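You operate a simulated robot arm through the tools that you are given. There is no shell and no other tool. Be economical: measure what you need, move in short steps, check, and stop when the job is done.

The job below is to be done with a simulated two-armed robot. You get a single attempt, and the scene is never put back.

TASK
Dust the book trough, stand both cookbooks in it and close them up.
Fine: red one by the end board; push the stiff block home, trough held steady with the other hand; brush on the table. Set down upright: table brush. What is to be rubbed or washed off counts as gone when no trace of it is left.

Only the result counts: the job must be done as asked and must still hold three seconds after the hand-in. Knocking over, shifting, dropping, spilling or breaking anything else fails it.

THE ROBOT
Two 7-joint arms with fingered hands on one trunk, on a base that drives. Base frame: it is fixed to the floor where the robot stands at the start and does not move with it; the origin is under the middle of the robot, x ahead of it, y to its left, z up. Readings come in m, degrees, newtons and seconds.
The left shoulder is at the start at [0.07, 0.166, 1.043], the right one opposite. With the tool pointing down near the work surface each hand reaches from about 0.46 to 0.96 m from the robot's upright axis, wherever it stands, measured 20 degrees to its own side. Places, roughly: book trough [0.5, 0.3, 0.8]; kitchen table [0.8, 0.2, 0.8]; sliding block of the book trough [0.5, 0.2, 0.8]. Payload 4.1 kg a hand.
The TCP of each hand is the grasp point between the finger pads, 0.032 m short of the fingertips. In the tool frame z runs along the fingers and y along their closing line. Largest opening 0.108 m; the body of the gripper starts 0.038 m behind the TCP. The gripper is a hand of 4 fingers: y runs from the thumb to the fingers, the wrist lies at [-0.016, -0.108, -0.186] in the tool frame, and closing takes about 1.5 s.
Orientation is told as [roll, pitch, yaw] about the base's x, y, z axes, in that order, counted from this pose: with the fingers straight down and the wrist toward the robot, the tool's x, y and z point along [0, 1, 0], [1, 0, 0] and [0, 0, -1] of the base frame.

THE INTERFACE
- The arms move only by the tool nudge_tool. It takes "left_series", "right_series" or both (then of equal length, played together; a hand with none holds still); each is a list that holds one entry, the list of rows, each a list of 6 numbers: the shift along the tool's x, y, z in m, then the turn, a rotation vector about the tool's x, y, z in degrees. In form: [[[x, y, z, ax, ay, az], ...]]. A call has 1 to 8 rows; each row shifts and turns the commanded pose from where the row before left it, along the tool's axes as they then stand. "left_hand" and "right_hand" are, for a hand that has rows, the gripper command, from -1 (fully open) to 1 (shut), values between in proportion, set as the call begins (left out, the last holds). A row lasts 0.2 s, in which the tool goes at most 0.05 m and 8.6 degrees; a call with a longer step from one row to the next is refused whole, and so is a gripper value outside its range. A pose out of reach is approached as far as the arm can. The call stops where the force on the tool passes 40 N (or 10 N more than at its start, if that is more) or the arm is blocked; 0.2 s more then pass. Each finger travels about 0.045 m/s and halts on what it meets, pressing with about 22 N; the grip force reading is that of the motor and also rises with nothing between the fingers. The clock runs only during rows and for 0.2 s after the last one: add rows that do not move to give the fingers time. It gives the time, the measured TCP pose, the force on the tool (base axes), the opening and the grip force at its end, in the units of the frame above (readings bear some noise), with the torque about the TCP (base axes, N m) and any sound that the robot's microphone picked up, and new pictures: "views" is both (left out), scene, wrist or none (wrist: the cameras of the hands that moved).
- Cameras (640 x 400 px; columns grow to the right, rows downward): "scene" is now at [0.1401, 0.0301, 1.2736]; the picture's right is [0.41, -0.91, 0.00], its down [-0.59, -0.26, -0.77] and it looks along [0.70, 0.31, -0.64] (base axes); focal length 214 px, centre (320, 200). "left" rides on the left gripper at [-0.064, -0.093, -0.132] in its tool frame; the picture's right is [-0.80, -0.28, 0.53], its down [0.55, -0.71, 0.45] and it looks along [0.25, 0.65, 0.72] (tool axes); focal length 247 px, centre (320, 200). "right" rides on the right gripper at [0.064, -0.093, -0.131] in its tool frame; the picture's right is [-0.80, 0.28, -0.53], its down [-0.55, -0.71, 0.45] and it looks along [-0.25, 0.65, 0.72] (tool axes); focal length 247 px, centre (320, 200). There is no depth. A picture from a camera that has moved, and an enlarged one, comes with that camera's place and axes in the base frame and with its lens. The place of the scene camera against the robot may be out by one fixed shift of up to 0.025 m in any direction.
- slide_trunk(by): slides the trunk up (or, below 0, down) by that many m; the arms and the scene camera ride with it, the base frame stays. It gives what a move gives, with no picture.
- base_move(legs): drives the robot by 1 to 6 legs, each [ahead, left, turn to the left] in m, m and degrees, along the robot's own axes; the way and the turn of a leg run together, so that a leg with both is an arc; at most 1.5 m and 180 degrees a leg. The arms and the cameras ride along, it lands a little off, and it stops where it bumps. It gives what a move gives, and a new picture of the scene camera.
- move_fingers(index, middle, ring, thumb_bend, hand): sets how far each is bent, from 0 (flat) to 1 (curled in); at 0.3 the hand is open as for a grip, at 0.7 the pads meet at the TCP. One left out holds its place. A second passes; each finger stops where it meets its share of the squeeze, and holds until it gets a number again. A gripper value or a shape takes the hand back. It gives what a move gives, with no picture; readings hold the bend of each and the force on the fingers (four entries, about 0 where the hand has none), thumb and palm.
- hand_shape(shape, hand): the hand has 4 fingers and takes this shape, open, in about a second: jaw (thumb against the fingers, like two jaws); tri (thumb and two fingers); tip (a fingertip pinch); poke (one finger out to press); point (the index stretched); flat (the hand flat); cup (the hand cupped); fist (a fist). The gripper value then closes the fingers along that shape, each until it touches; the sizes above hold for jaw. It gives what a move gives, with no picture.
- aim_head(pan, tilt): turns the head with the scene camera to pan (to the left, within 86 degrees either way) and tilt (down, from -29 to 69), counted from straight ahead of the robot. It gives what a move gives, and a new picture of the scene camera.
- enlarge(camera, box): a new picture of the part [left, top, right, bottom] of that camera's present view, enlarged. It takes no simulated time.
- hand_in(): hands the job in; it is judged then, once.

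Go step by step. Nothing tells you exact positions but the pictures and the camera data: compare them with the known pose of the tool, close in by small moves and look again before you grip or let go. The budget is 120 turns and 260 pictures, counting those below and the enlarged ones. Unless the task says otherwise, let go and move clear before handing in, and close with one line.

The tools are called after "Call:" by a JSON object that holds its "fn" and its "kwargs". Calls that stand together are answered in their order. nudge_tool: Moves the arms, as the interface text tells. Its arguments: {"type":"object","properties":{"left_series":{"type":"array","items":{"type":"array","items":{"type":"array","items":{"type":"number"}}}},"left_hand":{"type":"number"},"right_series":{"type":"array","items":{"type":"array","items":{"type":"array","items":{"type":"number"}}}},"right_hand":{"type":"number"},"views":{"type":"string","enum":["both","scene","wrist","none"]}},"required":[]} The other tools are called the same way: slide_trunk (by) slides the trunk up or down; hand_shape (shape, hand) gives the hand a shape; move_fingers (index, middle, ring, thumb_bend, hand) moves the fingers one by one; base_move (legs) drives the base; aim_head (pan, tilt) turns the head that bears the scene camera; enlarge (camera, box) takes an enlarged picture of a part of a camera's view; hand_in () hands the job in.

At the start:

```text
clock: 0.0
left_position: [0.5068, 0.4422, 1.1162]
left_ee_rot: [0.0, 0.0, 0.1]
left_ft_force: [-0.4, 0.4, 0.6]
left_wrist_torque: [-0.06, -0.03, 0.03]
left_width: 0.1077
left_finger_force: 0.1
left_shape: jaw
left_bend: [0.3, 0.3, 0.3, 0.3]
left_finger forces: [0.0, 0.1, 0.2, 0.0, 0.0, 0.1]
right_position: [0.5533, -0.091, 1.0958]
right_ee_rot: [0.0, 0.0, 0.0]
right_ft_force: [-0.4, 0.8, -0.2]
right_wrist_torque: [0.02, -0.01, 0.01]
right_width: 0.1076
right_finger_force: 0.1
right_shape: jaw
right_bend: [0.3, 0.3, 0.3, 0.3]
right_finger forces: [0.1, 0.1, 0.0, 0.0, 0.1, 0.0]
trunk travel left (down, up): [-0.55, 0.39]
robot x, y, heading: [0.0009, 0.0009, 0.0]
head pan, tilt: [24.1, 39.9]
```

scene: 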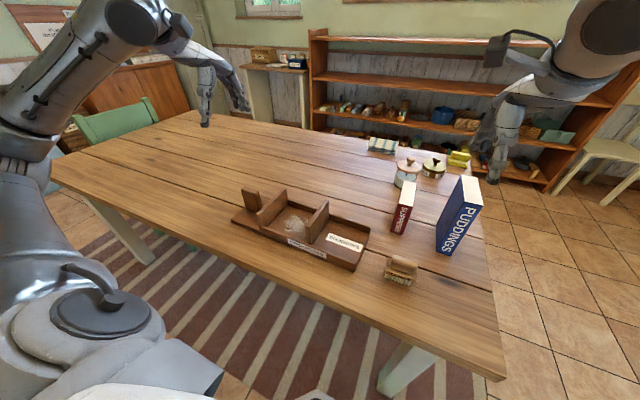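
right: 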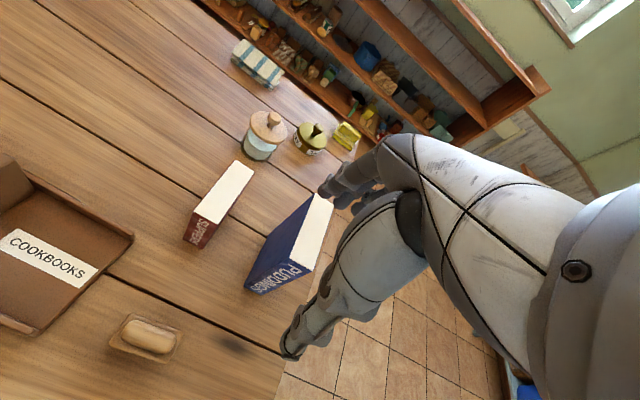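
left: 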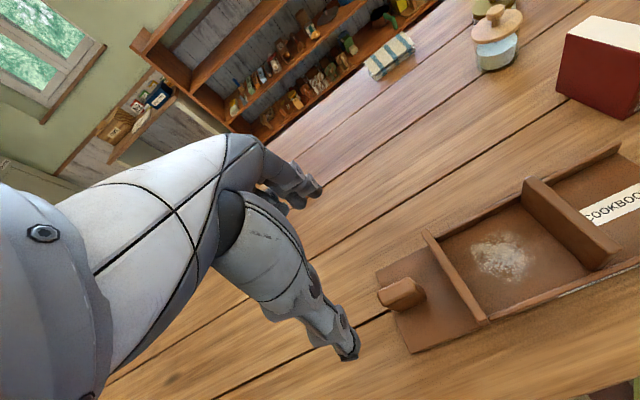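

I see the trough with flour in its middle, two cookbooks standing to the right, and a brush in front. First I look closer at each.

Call:
{"fn": "enlarge", "kwargs": {"camera": "scene", "box": [220, 170, 380, 280]}}

Call:
{"fn": "enlarge", "kwargs": {"camera": "scene", "box": [350, 140, 510, 300]}}

Call:
{"fn": "enlarge", "kwargs": {"camera": "left", "box": [360, 130, 640, 370]}}

Call:
{"fn": "enlarge", "kwargs": {"camera": "right", "box": [0, 140, 340, 380]}}

```text
3.64 times, centred on (300, 225) of scene
camera zoom: at [0.1401, 0.0301, 1.2736], right [0.41, -0.91, 0.0], down [-0.59, -0.26, -0.77], along [0.7, 0.31, -0.64], focal length 780 px, centre (393, 109)
```

zoom: 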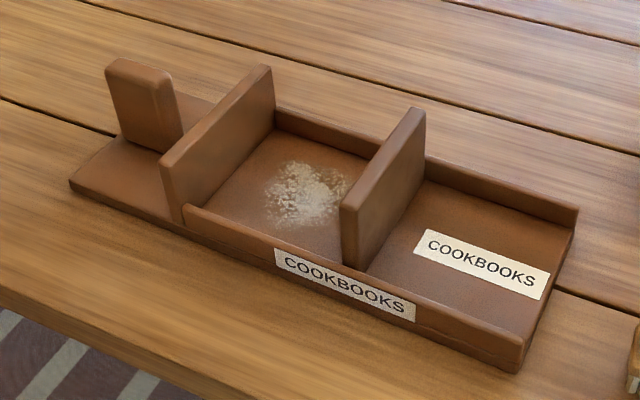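

```text
2.50 times, centred on (430, 220) of scene
camera zoom: at [0.1401, 0.0301, 1.2736], right [0.41, -0.91, 0.0], down [-0.59, -0.26, -0.77], along [0.7, 0.31, -0.64], focal length 536 px, centre (45, 150)
```

zoom: 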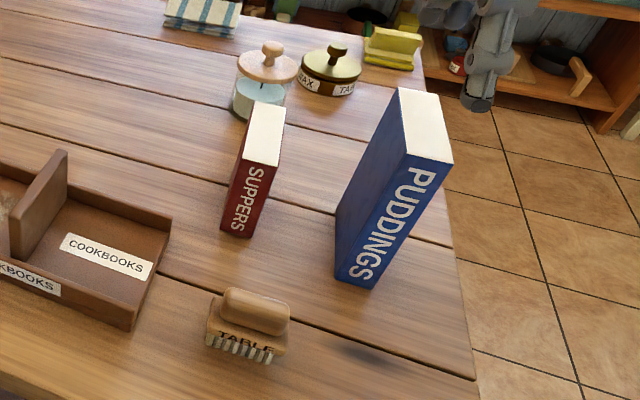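

```text
1.67 times, centred on (500, 250) of left
camera zoom: at [0.4146, 0.3791, 1.2472], right [-0.28, -0.8, -0.53], down [-0.71, 0.55, -0.45], along [0.65, 0.25, -0.72], focal length 412 px, centre (20, 117)
```

zoom: 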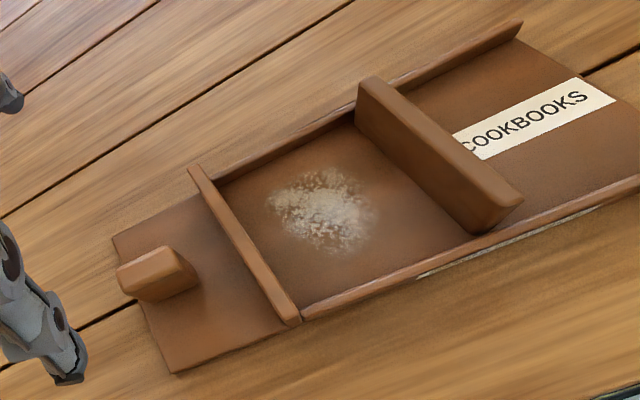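

```text
1.67 times, centred on (170, 260) of right
camera zoom: at [0.4604, -0.0259, 1.2278], right [0.28, -0.8, 0.53], down [-0.71, -0.55, -0.45], along [0.65, -0.25, -0.72], focal length 412 px, centre (570, 100)
```

zoom: 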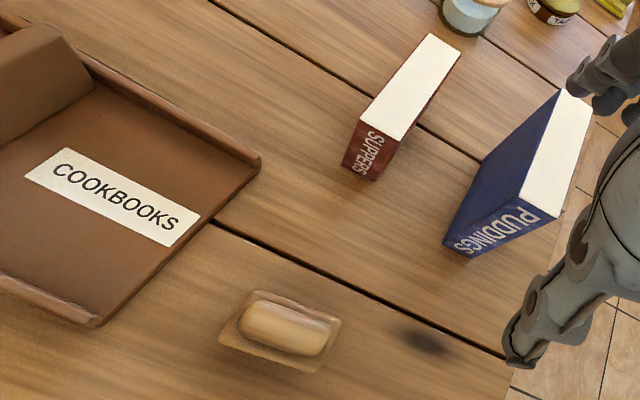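

The flour lies between the end board (y≈0.38) and the sliding block (y≈0.22), the brush is at about (0.48,-0.02), red book at (0.69,0.0) and blue at (0.66,-0.13). I shift the base back and left so that everything is well within the right hand's range.

Call:
{"fn": "base_move", "kwargs": {"legs": [[-0.1, 0, 0], [0, 0.2, 0]]}}

```text
clock: 2.4
left_position: [0.4014, 0.6455, 1.1145]
left_ee_rot: [-0.1, 0.0, 0.2]
left_ft_force: [0.2, 0.8, 0.3]
left_wrist_torque: [-0.02, -0.03, 0.0]
left_width: 0.1075
left_finger_force: 0.1
left_shape: jaw
left_bend: [0.3, 0.3, 0.3, 0.3]
left_finger forces: [0.0, 0.0, 0.0, 0.0, 0.0, 0.0]
right_position: [0.4493, 0.1127, 1.0962]
right_ee_rot: [0.0, 0.0, 0.2]
right_ft_force: [-0.4, 0.4, -0.3]
right_wrist_torque: [0.02, -0.01, -0.01]
right_width: 0.1078
right_finger_force: 0.1
right_shape: jaw
right_bend: [0.3, 0.3, 0.3, 0.3]
right_finger forces: [0.0, 0.0, 0.1, 0.0, 0.0, 0.0]
trunk travel left (down, up): [-0.55, 0.39]
robot x, y, heading: [-0.1015, 0.205, 0.1]
head pan, tilt: [24.1, 39.9]
camera scene: at [0.0347, 0.2328, 1.2736], right [0.41, -0.91, 0.0], down [-0.58, -0.26, -0.77], along [0.7, 0.32, -0.64], focal length 214 px, centre (320, 200)
```

scene: 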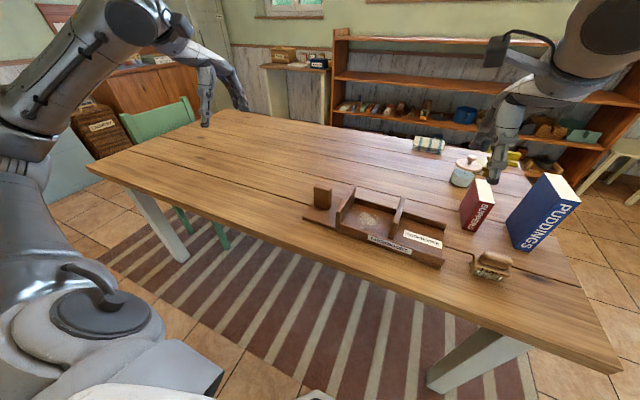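

The robot moved as wanted. I turn the head toward the workplace and bring the right hand over the brush.

Call:
{"fn": "aim_head", "kwargs": {"pan": 2, "tilt": 42}}

Call:
{"fn": "nudge_tool", "kwargs": {"right_series": [[[-0.0276, 0.006, 0.029, 0, 0, 0], [-0.0276, 0.006, 0.029, 0, 0, 0], [-0.0276, 0.006, 0.029, 0, 0, 0], [-0.0276, 0.006, 0.029, 0, 0, 0], [-0.0276, 0.006, 0.029, 0, 0, 0], [0, 0, 0, 0, 0, 0]]]}}

```text
clock: 3.2
left_position: [0.4012, 0.6466, 1.1147]
left_ee_rot: [0.0, 0.0, 0.2]
left_ft_force: [0.7, 0.4, -0.1]
left_wrist_torque: [0.02, -0.05, 0.03]
left_width: 0.1078
left_finger_force: 0.1
left_shape: jaw
left_bend: [0.3, 0.3, 0.3, 0.3]
left_finger forces: [0.0, 0.0, 0.0, 0.1, 0.0, 0.1]
right_position: [0.4499, 0.1133, 1.095]
right_ee_rot: [0.0, 0.0, 0.1]
right_ft_force: [0.6, -0.5, -0.3]
right_wrist_torque: [-0.02, -0.07, 0.02]
right_width: 0.1077
right_finger_force: 0.2
right_shape: jaw
right_bend: [0.3, 0.3, 0.3, 0.3]
right_finger forces: [0.0, 0.1, 0.0, 0.0, 0.1, 0.0]
trunk travel left (down, up): [-0.55, 0.39]
robot x, y, heading: [-0.1032, 0.1988, 0.2]
head pan, tilt: [2.0, 42.0]
camera scene: at [0.0408, 0.2, 1.2705], right [0.04, -1.0, 0.0], down [-0.67, -0.03, -0.74], along [0.74, 0.03, -0.67], focal length 214 px, centre (320, 200)
```

scene: 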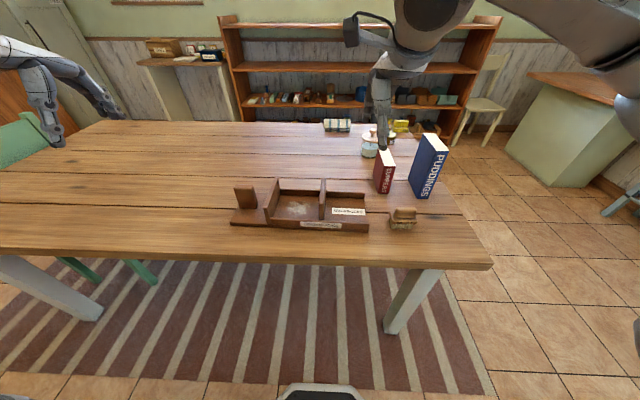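

```text
clock: 4.6
left_position: [0.4002, 0.6464, 1.1148]
left_ee_rot: [0.0, 0.0, 0.2]
left_ft_force: [0.5, -0.4, 0.2]
left_wrist_torque: [0.04, -0.01, 0.01]
left_width: 0.1076
left_finger_force: 0.0
left_shape: jaw
left_bend: [0.3, 0.3, 0.3, 0.3]
left_finger forces: [0.1, 0.0, 0.1, 0.0, 0.0, 0.0]
right_position: [0.4791, -0.0254, 0.9505]
right_ee_rot: [0.1, -0.1, 0.2]
right_ft_force: [-0.9, 0.9, 0.4]
right_wrist_torque: [-0.01, 0.03, 0.0]
right_width: 0.1076
right_finger_force: 0.2
right_shape: jaw
right_bend: [0.3, 0.3, 0.3, 0.3]
right_finger forces: [0.0, 0.0, 0.0, 0.0, 0.0, 0.0]
trunk travel left (down, up): [-0.55, 0.39]
robot x, y, heading: [-0.1032, 0.2031, 0.2]
head pan, tilt: [2.0, 42.0]
camera scene: at [0.0407, 0.2009, 1.2706], right [0.04, -1.0, 0.0], down [-0.67, -0.03, -0.74], along [0.74, 0.03, -0.67], focal length 214 px, centre (320, 200)
camera right: at [0.3853, 0.0397, 1.0824], right [0.29, -0.8, 0.53], down [-0.7, -0.55, -0.45], along [0.65, -0.25, -0.72], focal length 247 px, centre (320, 200)
```

scene: 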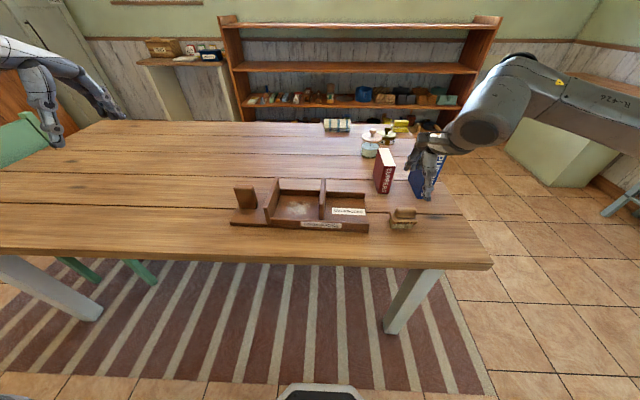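
right: 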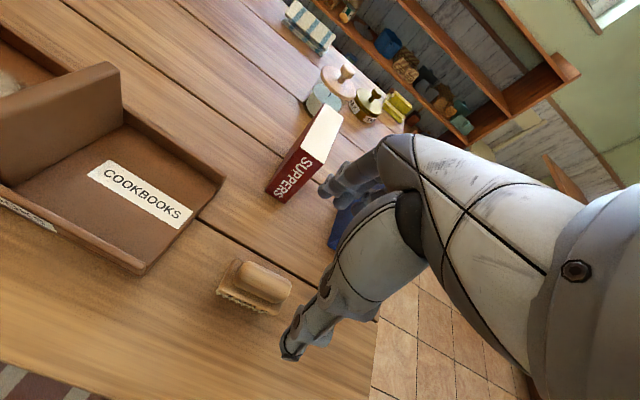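

The hand is above the brush with clearance; I enlarge the brush to measure handle and height.

Call:
{"fn": "enlarge", "kwargs": {"camera": "right", "box": [200, 240, 310, 330]}}

Call:
{"fn": "enlarge", "kwargs": {"camera": "scene", "box": [370, 190, 440, 250]}}

Call:
{"fn": "enlarge", "kwargs": {"camera": "scene", "box": [225, 170, 385, 240]}}

```text
4.44 times, centred on (255, 285) of right
camera zoom: at [0.3853, 0.0397, 1.0824], right [0.29, -0.8, 0.53], down [-0.7, -0.55, -0.45], along [0.65, -0.25, -0.72], focal length 1098 px, centre (609, -178)
```

zoom: 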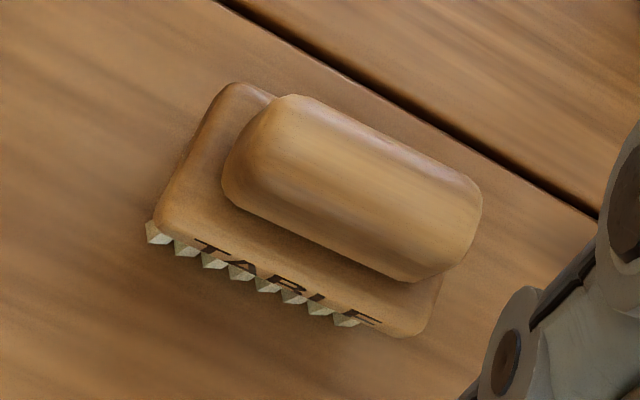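

```text
6.67 times, centred on (405, 220) of scene
camera zoom: at [0.0407, 0.2009, 1.2706], right [0.04, -1.0, 0.0], down [-0.67, -0.03, -0.74], along [0.74, 0.03, -0.67], focal length 1430 px, centre (-247, 67)
```

zoom: 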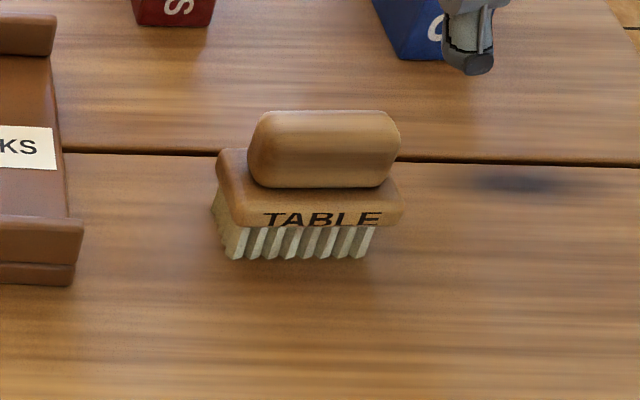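

```text
4.00 times, centred on (305, 205) of scene
camera zoom: at [0.0407, 0.2009, 1.2706], right [0.04, -1.0, 0.0], down [-0.67, -0.03, -0.74], along [0.74, 0.03, -0.67], focal length 858 px, centre (380, 180)
```

zoom: 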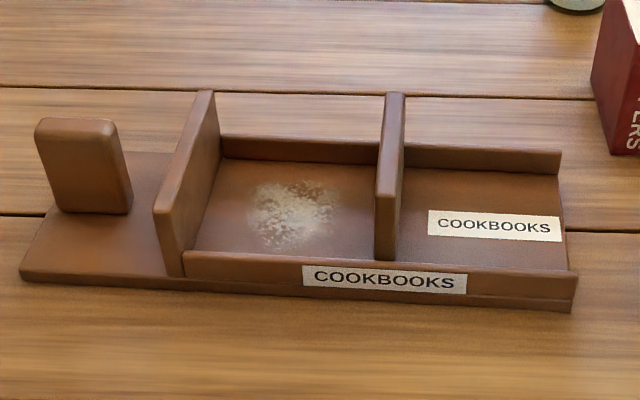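

The brush stands upright, its long axis along y, centred near (0.478,-0.027), top near z≈0.825. I lower the open hand over the handle.

Call:
{"fn": "nudge_tool", "kwargs": {"right_series": [[[0, 0, 0.04, 0, 0, 0], [-0.001, -0.001, 0.04, 0, 0, 0], [0, 0, 0.034, 0, 0, 0], [0, 0, 0, 0, 0, 0]]]}}

Call:
{"fn": "enlarge", "kwargs": {"camera": "scene", "box": [360, 160, 460, 250]}}

```text
clock: 5.6
left_position: [0.4006, 0.6451, 1.1144]
left_ee_rot: [0.0, 0.0, 0.2]
left_ft_force: [-0.1, 0.3, 0.1]
left_wrist_torque: [0.01, 0.0, 0.01]
left_width: 0.1076
left_finger_force: 0.0
left_shape: jaw
left_bend: [0.3, 0.3, 0.3, 0.3]
left_finger forces: [0.0, 0.0, 0.0, 0.0, 0.0, 0.0]
right_position: [0.4764, -0.028, 0.8362]
right_ee_rot: [0.1, 0.1, 0.2]
right_ft_force: [-0.4, 0.4, 0.2]
right_wrist_torque: [0.02, 0.02, 0.02]
right_width: 0.1078
right_finger_force: 0.1
right_shape: jaw
right_bend: [0.3, 0.3, 0.3, 0.3]
right_finger forces: [0.0, 0.0, 0.1, 0.0, 0.1, 0.0]
trunk travel left (down, up): [-0.55, 0.39]
robot x, y, heading: [-0.1042, 0.2009, 0.4]
head pan, tilt: [2.0, 42.0]
camera scene: at [0.0404, 0.2005, 1.2706], right [0.04, -1.0, 0.0], down [-0.67, -0.03, -0.74], along [0.74, 0.03, -0.67], focal length 214 px, centre (320, 200)
camera right: at [0.3836, 0.0369, 0.9682], right [0.29, -0.8, 0.53], down [-0.7, -0.55, -0.45], along [0.65, -0.25, -0.72], focal length 247 px, centre (320, 200)
```

scene: 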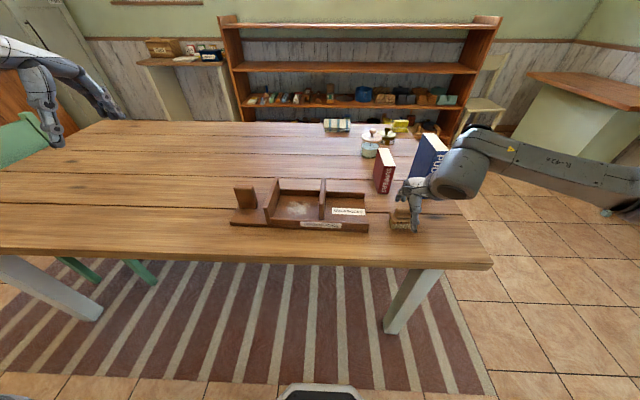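
right: 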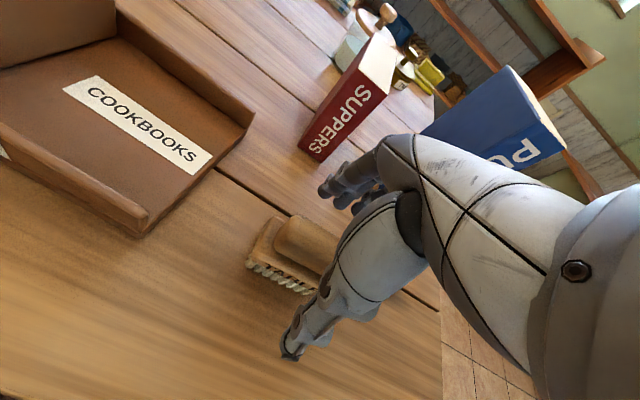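

```text
4.44 times, centred on (410, 205) of scene
camera zoom: at [0.0404, 0.2005, 1.2706], right [0.04, -1.0, 0.0], down [-0.67, -0.03, -0.74], along [0.74, 0.03, -0.67], focal length 953 px, centre (-80, 178)
```

zoom: 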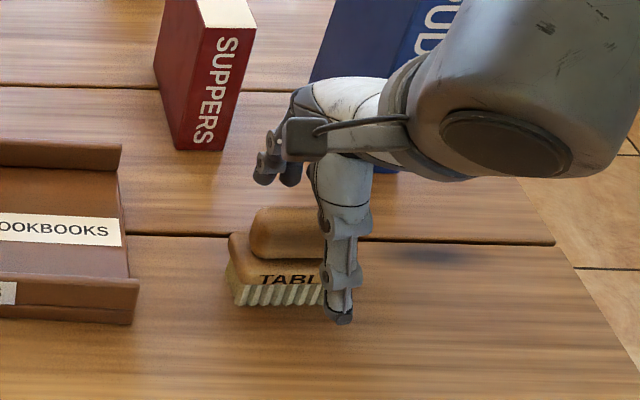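

The fingers straddle the handle as planned. I close them.

Call:
{"fn": "nudge_tool", "kwargs": {"right_series": [[[0, 0, 0, 0, 0, 0], [0, 0, 0, 0, 0, 0], [0, 0, 0, 0, 0, 0], [0, 0, 0, 0, 0, 0], [0, 0, 0, 0, 0, 0], [0, 0, 0, 0, 0, 0], [0, 0, 0, 0, 0, 0], [0, 0, 0, 0, 0, 0]]], "right_hand": 1}}

Call:
{"fn": "enlarge", "kwargs": {"camera": "scene", "box": [360, 160, 460, 250]}}

```text
clock: 7.4
left_position: [0.4016, 0.6452, 1.1154]
left_ee_rot: [0.1, 0.0, 0.1]
left_ft_force: [0.6, -0.5, -0.4]
left_wrist_torque: [0.02, 0.01, 0.01]
left_width: 0.1077
left_finger_force: 0.1
left_shape: jaw
left_bend: [0.3, 0.3, 0.3, 0.3]
left_finger forces: [0.0, 0.0, 0.1, 0.0, 0.0, 0.1]
right_position: [0.4776, -0.0275, 0.8362]
right_ee_rot: [0.0, 0.0, 0.2]
right_ft_force: [0.4, 0.4, 0.2]
right_wrist_torque: [-0.01, 0.0, 0.0]
right_width: 0.0186
right_finger_force: 21.9
right_shape: jaw
right_bend: [0.73, 0.61, 0.6, 0.74]
right_finger forces: [11.3, 5.9, 2.6, 0.1, 19.9, 0.1]
trunk travel left (down, up): [-0.55, 0.39]
robot x, y, heading: [-0.106, 0.2045, 0.3]
head pan, tilt: [2.0, 42.0]
camera scene: at [0.0409, 0.2001, 1.2705], right [0.04, -1.0, 0.0], down [-0.67, -0.03, -0.74], along [0.74, 0.03, -0.67], focal length 214 px, centre (320, 200)
camera right: at [0.384, 0.0367, 0.9682], right [0.29, -0.8, 0.53], down [-0.7, -0.55, -0.45], along [0.65, -0.25, -0.72], focal length 247 px, centre (320, 200)
```

scene: 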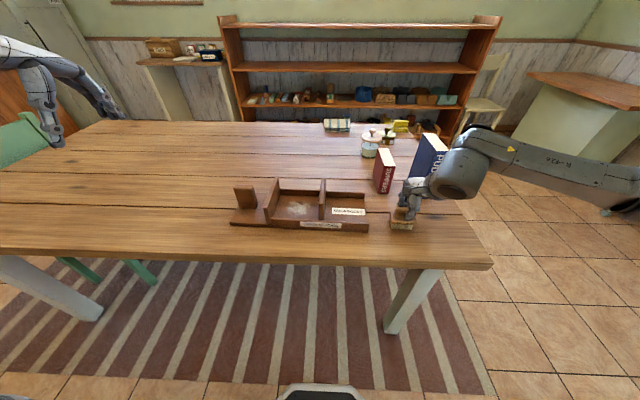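
right: 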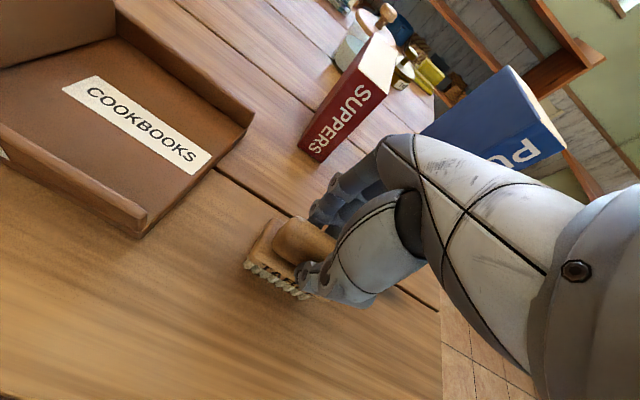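

```text
4.44 times, centred on (410, 205) of scene
camera zoom: at [0.0409, 0.2001, 1.2705], right [0.04, -1.0, 0.0], down [-0.67, -0.03, -0.74], along [0.74, 0.03, -0.67], focal length 953 px, centre (-80, 178)
```

zoom: 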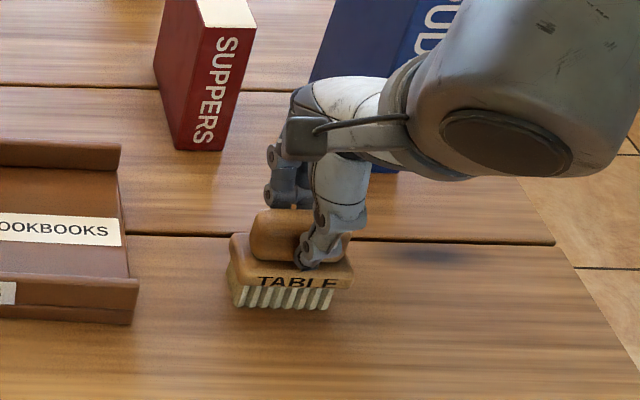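

Grip force reads about 20 N between thumb and fingers with the brush still upright. I lift it straight up and check.

Call:
{"fn": "nudge_tool", "kwargs": {"right_series": [[[0, 0, -0.03, 0, 0, 0], [0, 0, -0.04, 0, 0, 0], [0, 0, -0.04, 0, 0, 0], [0, 0, 0, 0, 0, 0]]]}}

Call:
{"fn": "enlarge", "kwargs": {"camera": "scene", "box": [360, 140, 460, 230]}}

```text
clock: 8.4
left_position: [0.4015, 0.6447, 1.115]
left_ee_rot: [0.0, 0.1, 0.3]
left_ft_force: [0.0, 0.9, -0.3]
left_wrist_torque: [0.02, 0.02, -0.01]
left_width: 0.1076
left_finger_force: 0.2
left_shape: jaw
left_bend: [0.3, 0.3, 0.3, 0.3]
left_finger forces: [0.0, 0.0, 0.0, 0.1, 0.0, 0.1]
right_position: [0.4806, -0.0269, 0.9468]
right_ee_rot: [-0.1, 0.0, 0.2]
right_ft_force: [-0.5, -0.5, -0.3]
right_wrist_torque: [0.01, 0.01, 0.0]
right_width: 0.0187
right_finger_force: 22.0
right_shape: jaw
right_bend: [0.73, 0.61, 0.6, 0.74]
right_finger forces: [11.3, 5.8, 2.7, 0.1, 19.8, 0.0]
trunk travel left (down, up): [-0.55, 0.39]
robot x, y, heading: [-0.1063, 0.2026, 0.1]
head pan, tilt: [2.0, 42.0]
camera scene: at [0.0412, 0.1998, 1.2705], right [0.04, -1.0, 0.0], down [-0.67, -0.03, -0.74], along [0.74, 0.03, -0.67], focal length 214 px, centre (320, 200)
camera right: at [0.3863, 0.0384, 1.0791], right [0.29, -0.8, 0.53], down [-0.7, -0.55, -0.45], along [0.65, -0.25, -0.72], focal length 247 px, centre (320, 200)
```

scene: 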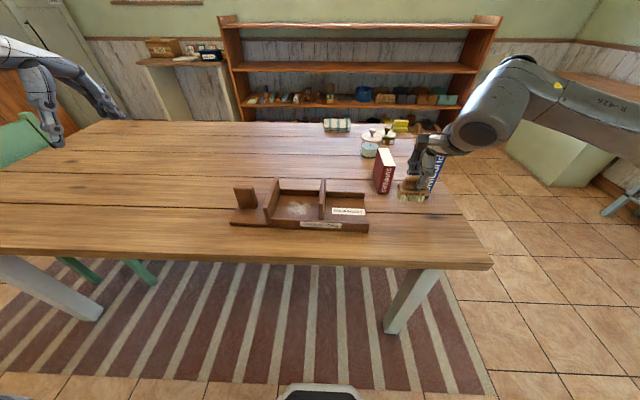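
right: 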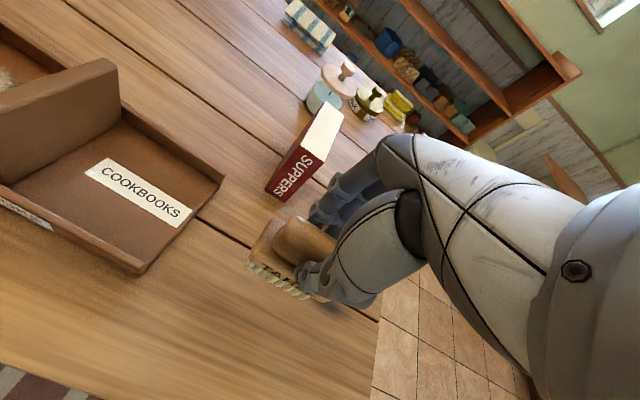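

```text
4.44 times, centred on (410, 185) of scene
camera zoom: at [0.0412, 0.1998, 1.2705], right [0.04, -1.0, 0.0], down [-0.67, -0.03, -0.74], along [0.74, 0.03, -0.67], focal length 953 px, centre (-80, 267)
```

zoom: 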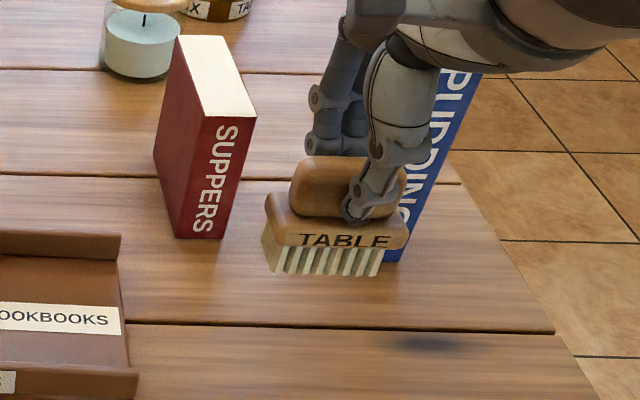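

The brush is held level, bristles about 0.076 below the TCP. I carry it over the flour at about (0.527, 0.30).

Call:
{"fn": "nudge_tool", "kwargs": {"right_series": [[[0.041, 0.0058, -0.004, 0, 0, 0], [0.041, 0.0058, -0.004, 0, 0, 0], [0.041, 0.0058, 0, 0, 0, 0], [0.041, 0.0058, 0, 0, 0, 0], [0.041, 0.0058, 0, 0, 0, 0], [0.041, 0.0058, 0, 0, 0, 0], [0.041, 0.0058, 0, 0, 0, 0], [0.041, 0.0058, 0, 0, 0, 0]]]}}

Call:
{"fn": "enlarge", "kwargs": {"camera": "scene", "box": [225, 150, 385, 240]}}

Call:
{"fn": "enlarge", "kwargs": {"camera": "left", "box": [0, 0, 640, 400]}}

```text
clock: 10.2
left_position: [0.4018, 0.6465, 1.1141]
left_ee_rot: [-0.2, 0.0, 0.2]
left_ft_force: [0.0, -0.1, -0.2]
left_wrist_torque: [-0.02, -0.02, -0.01]
left_width: 0.1076
left_finger_force: 0.1
left_shape: jaw
left_bend: [0.3, 0.3, 0.3, 0.3]
left_finger forces: [0.0, 0.1, 0.1, 0.0, 0.1, 0.0]
right_position: [0.5246, 0.3037, 0.9556]
right_ee_rot: [0.0, -0.1, 0.0]
right_ft_force: [-0.6, 0.4, -1.0]
right_wrist_torque: [-0.04, 0.0, 0.0]
right_width: 0.0186
right_finger_force: 22.4
right_shape: jaw
right_bend: [0.73, 0.61, 0.6, 0.74]
right_finger forces: [11.4, 5.7, 2.7, 0.0, 19.8, 0.0]
trunk travel left (down, up): [-0.55, 0.39]
robot x, y, heading: [-0.1075, 0.2041, 0.4]
head pan, tilt: [2.0, 42.0]
camera scene: at [0.0408, 0.2022, 1.2705], right [0.04, -1.0, 0.0], down [-0.67, -0.03, -0.74], along [0.74, 0.03, -0.67], focal length 214 px, centre (320, 200)
camera right: at [0.4295, 0.3686, 1.0871], right [0.28, -0.8, 0.53], down [-0.7, -0.55, -0.45], along [0.65, -0.25, -0.72], focal length 247 px, centre (320, 200)
```

scene: 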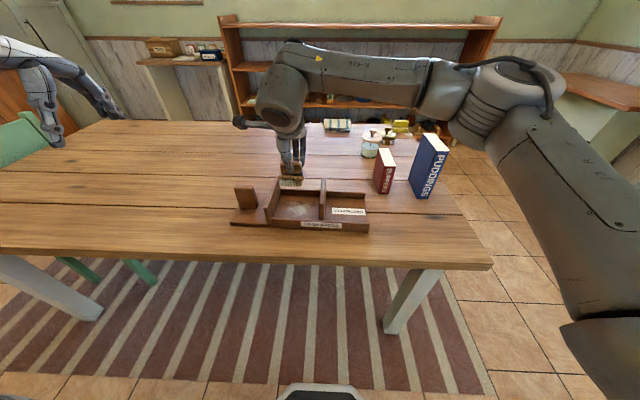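
right: 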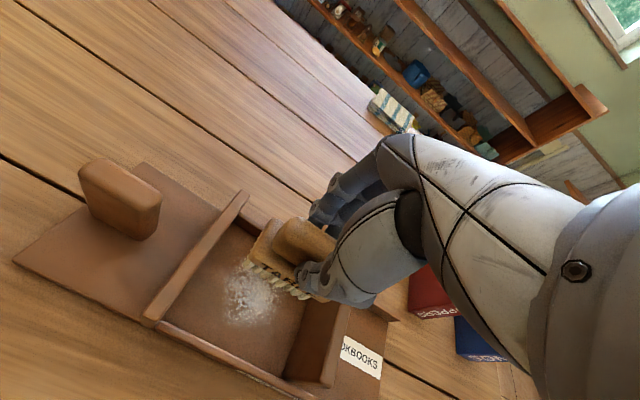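

```text
4.00 times, centred on (305, 195) of scene
camera zoom: at [0.0408, 0.2022, 1.2705], right [0.04, -1.0, 0.0], down [-0.67, -0.03, -0.74], along [0.74, 0.03, -0.67], focal length 858 px, centre (380, 220)
```

zoom: 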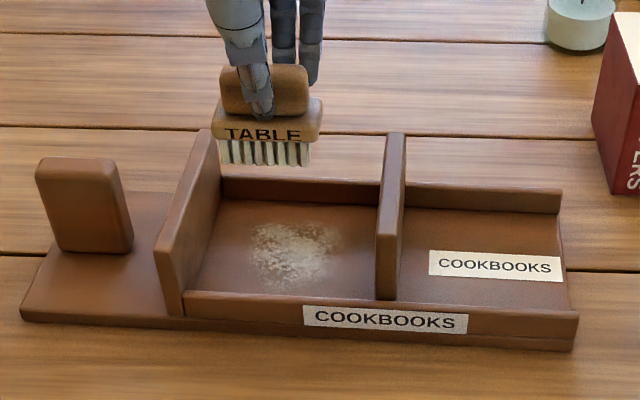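

```text
1.00 times, centred on (320, 200) of left
camera zoom: at [0.3084, 0.5838, 1.2465], right [-0.28, -0.8, -0.53], down [-0.71, 0.55, -0.45], along [0.65, 0.25, -0.72], focal length 247 px, centre (320, 200)
```

zoom: 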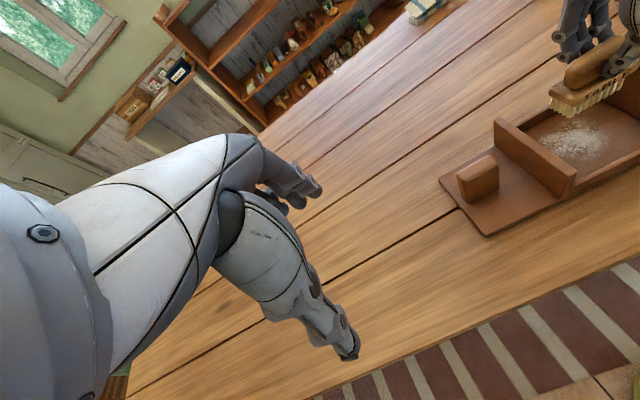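

Brush hangs centred just above the flour (y 0.25–0.34, x 0.48–0.555), clear of end board and block. I lower it gently until the bristles touch.

Call:
{"fn": "nudge_tool", "kwargs": {"right_series": [[[-0.005, -0.003, 0.035, 0, 0, 0], [-0.002, 0, 0.035, 0, 0, 0], [0, 0, 0.025, 0, 0, 0], [0, 0, 0.006, 0, 0, 0], [0, 0, 0.003, 0, 0, 0], [0, 0, 0, 0, 0, 0]]]}}

Call:
{"fn": "enlarge", "kwargs": {"camera": "scene", "box": [225, 150, 385, 240]}}

```text
clock: 11.6
left_position: [0.4016, 0.6451, 1.1156]
left_ee_rot: [0.0, 0.1, 0.2]
left_ft_force: [-0.1, 0.8, 0.0]
left_wrist_torque: [-0.01, 0.0, -0.03]
left_width: 0.1077
left_finger_force: 0.1
left_shape: jaw
left_bend: [0.3, 0.3, 0.3, 0.3]
left_finger forces: [0.1, 0.1, 0.1, 0.0, 0.1, 0.1]
right_position: [0.5202, 0.2937, 0.8516]
right_ee_rot: [0.0, -0.1, 0.2]
right_ft_force: [-0.5, -0.2, 1.0]
right_wrist_torque: [0.01, -0.01, -0.01]
right_width: 0.0185
right_finger_force: 21.8
right_shape: jaw
right_bend: [0.73, 0.61, 0.6, 0.74]
right_finger forces: [11.4, 5.8, 2.7, 0.0, 20.0, 0.1]
trunk travel left (down, up): [-0.55, 0.39]
robot x, y, heading: [-0.1094, 0.2017, 0.1]
head pan, tilt: [2.0, 42.0]
camera scene: at [0.0408, 0.2003, 1.2705], right [0.04, -1.0, 0.0], down [-0.67, -0.03, -0.74], along [0.74, 0.03, -0.67], focal length 214 px, centre (320, 200)
camera right: at [0.4274, 0.3587, 0.9831], right [0.29, -0.8, 0.53], down [-0.7, -0.55, -0.45], along [0.65, -0.25, -0.72], focal length 247 px, centre (320, 200)
```

scene: 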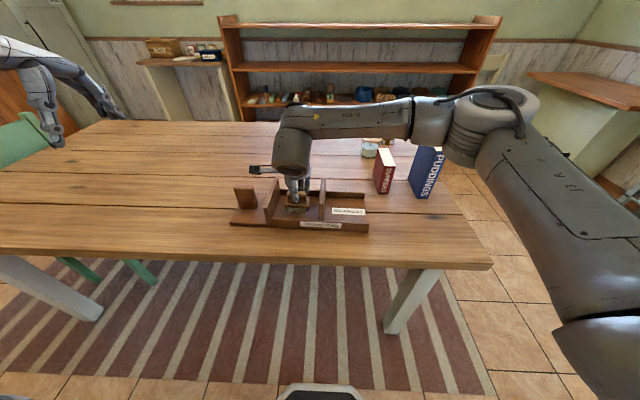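
right: 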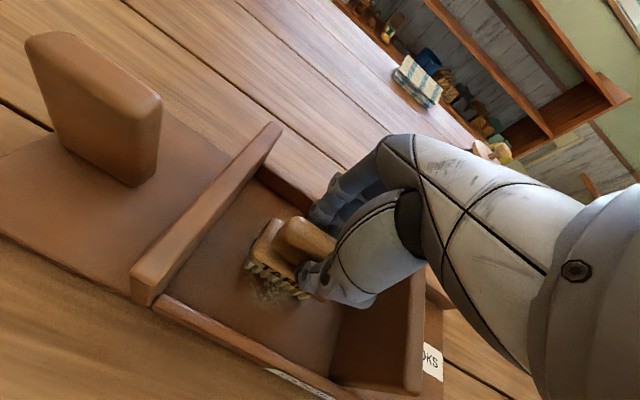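

```text
4.00 times, centred on (305, 195) of scene
camera zoom: at [0.0408, 0.2003, 1.2705], right [0.04, -1.0, 0.0], down [-0.67, -0.03, -0.74], along [0.74, 0.03, -0.67], focal length 858 px, centre (380, 220)
```

zoom: 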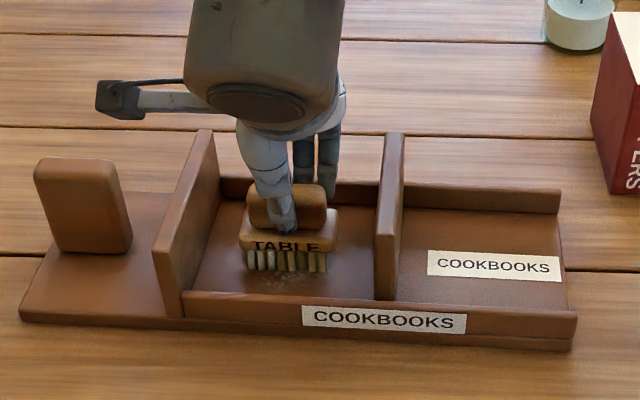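

No contact force yet; I go down a few millimetres more in tiny steps.

Call:
{"fn": "nudge_tool", "kwargs": {"right_series": [[[0, 0, 0.002, 0, 0, 0], [0, 0, 0.002, 0, 0, 0], [0, 0, 0.001, 0, 0, 0], [0, 0, 0, 0, 0, 0]]], "views": "none"}}

```text
clock: 12.6
left_position: [0.4002, 0.6444, 1.1171]
left_ee_rot: [0.1, -0.2, 0.2]
left_ft_force: [-0.5, -0.4, 0.1]
left_wrist_torque: [0.01, -0.01, 0.02]
left_width: 0.1073
left_finger_force: 0.1
left_shape: jaw
left_bend: [0.3, 0.3, 0.3, 0.3]
left_finger forces: [0.0, 0.0, 0.1, 0.0, 0.0, 0.0]
right_position: [0.521, 0.2926, 0.8497]
right_ee_rot: [0.1, -0.3, 0.1]
right_ft_force: [3.1, -1.8, 26.0]
right_wrist_torque: [-0.11, -0.16, 0.03]
right_width: 0.0202
right_finger_force: 21.8
right_shape: jaw
right_bend: [0.73, 0.6, 0.59, 0.75]
right_finger forces: [15.7, 8.7, 3.4, 0.1, 23.7, 0.0]
trunk travel left (down, up): [-0.55, 0.39]
robot x, y, heading: [-0.1054, 0.1989, -0.0]
head pan, tilt: [2.0, 42.0]
```

Contact at 26 N; I relieve it to a light pressure and rub to and fro along x, over the patch.

Call:
{"fn": "nudge_tool", "kwargs": {"right_series": [[[0, 0, -0.0025, 0, 0, 0], [0, 0.012, 0, 0, 0, 0], [0, 0.015, 0, 0, 0, 0], [0, -0.025, 0, 0, 0, 0], [0, -0.025, 0, 0, 0, 0], [0.01, 0.0, 0, 0, 0, 0], [0, 0.025, 0, 0, 0, 0], [0, 0.025, 0, 0, 0, 0]]]}}

Call:
{"fn": "enlarge", "kwargs": {"camera": "scene", "box": [225, 150, 385, 240]}}

```text
clock: 14.4
left_position: [0.3985, 0.645, 1.1164]
left_ee_rot: [0.0, -0.1, 0.3]
left_ft_force: [0.2, -0.2, 0.5]
left_wrist_torque: [-0.04, -0.02, -0.01]
left_width: 0.1074
left_finger_force: 0.1
left_shape: jaw
left_bend: [0.3, 0.3, 0.3, 0.3]
left_finger forces: [0.0, 0.0, 0.0, 0.1, 0.1, 0.0]
right_position: [0.5461, 0.3067, 0.8491]
right_ee_rot: [0.0, 0.0, 0.2]
right_ft_force: [-3.7, 0.1, 9.8]
right_wrist_torque: [0.02, 0.13, 0.04]
right_width: 0.0203
right_finger_force: 21.8
right_shape: jaw
right_bend: [0.73, 0.61, 0.6, 0.75]
right_finger forces: [12.3, 6.2, 2.5, 0.0, 24.8, 0.0]
trunk travel left (down, up): [-0.55, 0.39]
robot x, y, heading: [-0.1053, 0.1975, 0.2]
head pan, tilt: [2.0, 42.0]
camera scene: at [0.0388, 0.2, 1.2707], right [0.04, -1.0, 0.0], down [-0.67, -0.03, -0.74], along [0.74, 0.03, -0.67], focal length 214 px, centre (320, 200)
camera right: at [0.4527, 0.3705, 0.9816], right [0.29, -0.8, 0.53], down [-0.7, -0.55, -0.45], along [0.65, -0.25, -0.72], focal length 247 px, centre (320, 200)
```

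scene: 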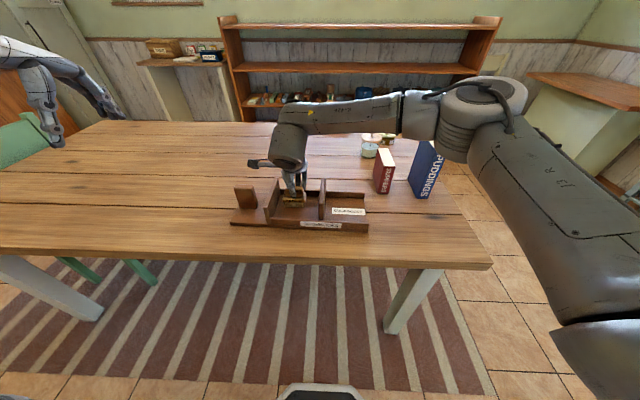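
right: 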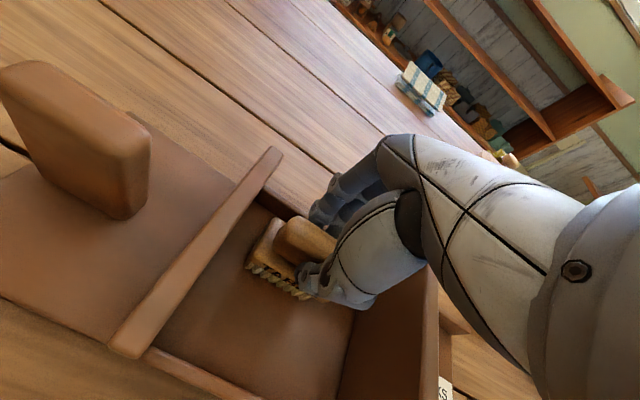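

```text
4.00 times, centred on (305, 195) of scene
camera zoom: at [0.0388, 0.2, 1.2707], right [0.04, -1.0, 0.0], down [-0.67, -0.03, -0.74], along [0.74, 0.03, -0.67], focal length 858 px, centre (380, 220)
```

zoom: 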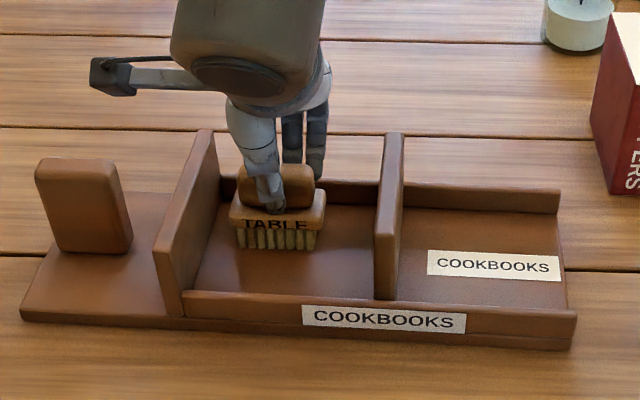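

Visible floor looks clean. One more pass on both sides of the patch, then I lift to check.

Call:
{"fn": "nudge_tool", "kwargs": {"right_series": [[[0.008, 0, 0, 0, 0, 0], [0, -0.025, 0, 0, 0, 0], [0, -0.025, 0, 0, 0, 0], [-0.022, 0, 0, 0, 0, 0], [-0.02, 0.0, 0, 0, 0, 0], [0, 0.025, 0, 0, 0, 0], [0, 0.03, 0, 0, 0, 0], [0, -0.025, 0, 0, 0, 0]]], "views": "none"}}

Call:
{"fn": "nudge_tool", "kwargs": {"right_series": [[[0, -0.025, 0, 0, 0, 0], [0.015, 0, 0, 0, 0, 0], [0, 0.025, 0, 0, 0, 0], [0, 0.02, 0, 0, 0, 0], [0, 0, -0.04, 0, 0, 0], [0, 0, -0.04, 0, 0, 0], [0, 0, -0.04, 0, 0, 0], [0, 0.0, -0.02, 0, 0, 0]]]}}

Call:
{"fn": "enlarge", "kwargs": {"camera": "scene", "box": [245, 165, 345, 240]}}

Call:
{"fn": "enlarge", "kwargs": {"camera": "right", "box": [140, 180, 400, 390]}}

```text
clock: 16.2
left_position: [0.3998, 0.6464, 1.1152]
left_ee_rot: [-0.1, -0.1, 0.2]
left_ft_force: [-0.3, 0.2, 0.8]
left_wrist_torque: [0.01, -0.04, 0.0]
left_width: 0.1077
left_finger_force: 0.1
left_shape: jaw
left_bend: [0.3, 0.3, 0.3, 0.3]
left_finger forces: [0.0, 0.1, 0.0, 0.1, 0.0, 0.0]
right_position: [0.5261, 0.2692, 0.8494]
right_ee_rot: [-0.1, 0.1, 0.0]
right_ft_force: [1.7, -0.1, 5.7]
right_wrist_torque: [-0.03, -0.09, 0.01]
right_width: 0.0198
right_finger_force: 21.7
right_shape: jaw
right_bend: [0.73, 0.61, 0.6, 0.75]
right_finger forces: [13.4, 6.9, 3.0, 0.0, 22.0, 0.0]
trunk travel left (down, up): [-0.55, 0.39]
robot x, y, heading: [-0.1039, 0.2011, 0.0]
head pan, tilt: [2.0, 42.0]
```

```text
clock: 18.0
left_position: [0.4002, 0.6457, 1.1148]
left_ee_rot: [-0.1, -0.1, 0.2]
left_ft_force: [0.0, 0.1, 0.2]
left_wrist_torque: [-0.03, 0.04, 0.02]
left_width: 0.1075
left_finger_force: 0.1
left_shape: jaw
left_bend: [0.3, 0.3, 0.3, 0.3]
left_finger forces: [0.0, 0.0, 0.0, 0.0, 0.1, 0.0]
right_position: [0.5478, 0.2867, 0.9892]
right_ee_rot: [0.1, -0.1, 0.2]
right_ft_force: [0.8, -0.1, -1.1]
right_wrist_torque: [-0.01, 0.01, 0.02]
right_width: 0.0198
right_finger_force: 21.9
right_shape: jaw
right_bend: [0.73, 0.61, 0.6, 0.75]
right_finger forces: [12.2, 6.3, 2.7, 0.1, 21.1, 0.0]
trunk travel left (down, up): [-0.55, 0.39]
robot x, y, heading: [-0.1085, 0.2043, 0.2]
head pan, tilt: [2.0, 42.0]
camera scene: at [0.0406, 0.2002, 1.2705], right [0.04, -1.0, 0.0], down [-0.67, -0.03, -0.74], along [0.74, 0.03, -0.67], focal length 214 px, centre (320, 200)
camera right: at [0.4544, 0.3514, 1.121], right [0.29, -0.8, 0.53], down [-0.7, -0.55, -0.45], along [0.65, -0.25, -0.72], focal length 247 px, centre (320, 200)
```

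scene: 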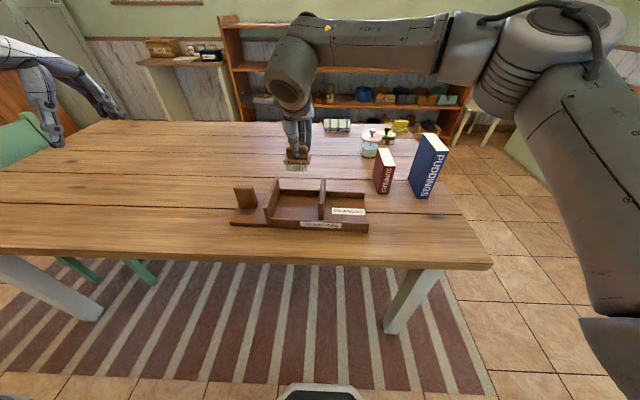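
right: 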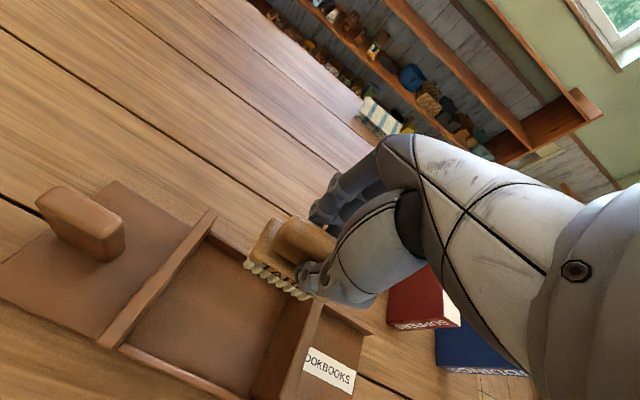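

```text
5.33 times, centred on (295, 202) of scene
camera zoom: at [0.0406, 0.2002, 1.2705], right [0.04, -1.0, 0.0], down [-0.67, -0.03, -0.74], along [0.74, 0.03, -0.67], focal length 1144 px, centre (453, 187)
```

zoom: 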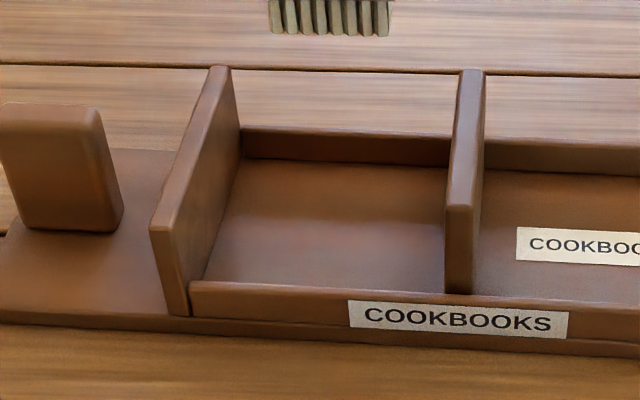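

```text
1.90 times, centred on (270, 285) of right
camera zoom: at [0.4544, 0.3514, 1.121], right [0.29, -0.8, 0.53], down [-0.7, -0.55, -0.45], along [0.65, -0.25, -0.72], focal length 470 px, centre (415, 38)
```

zoom: 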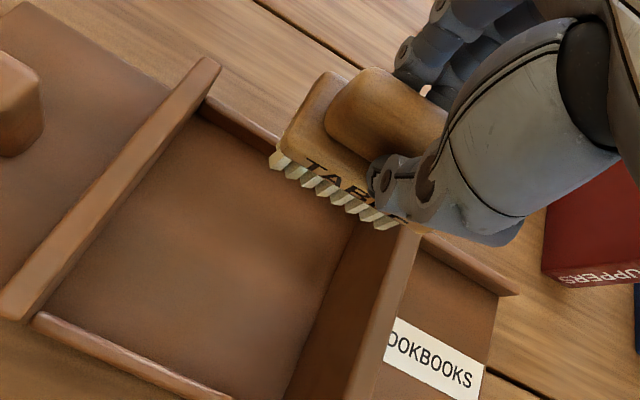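

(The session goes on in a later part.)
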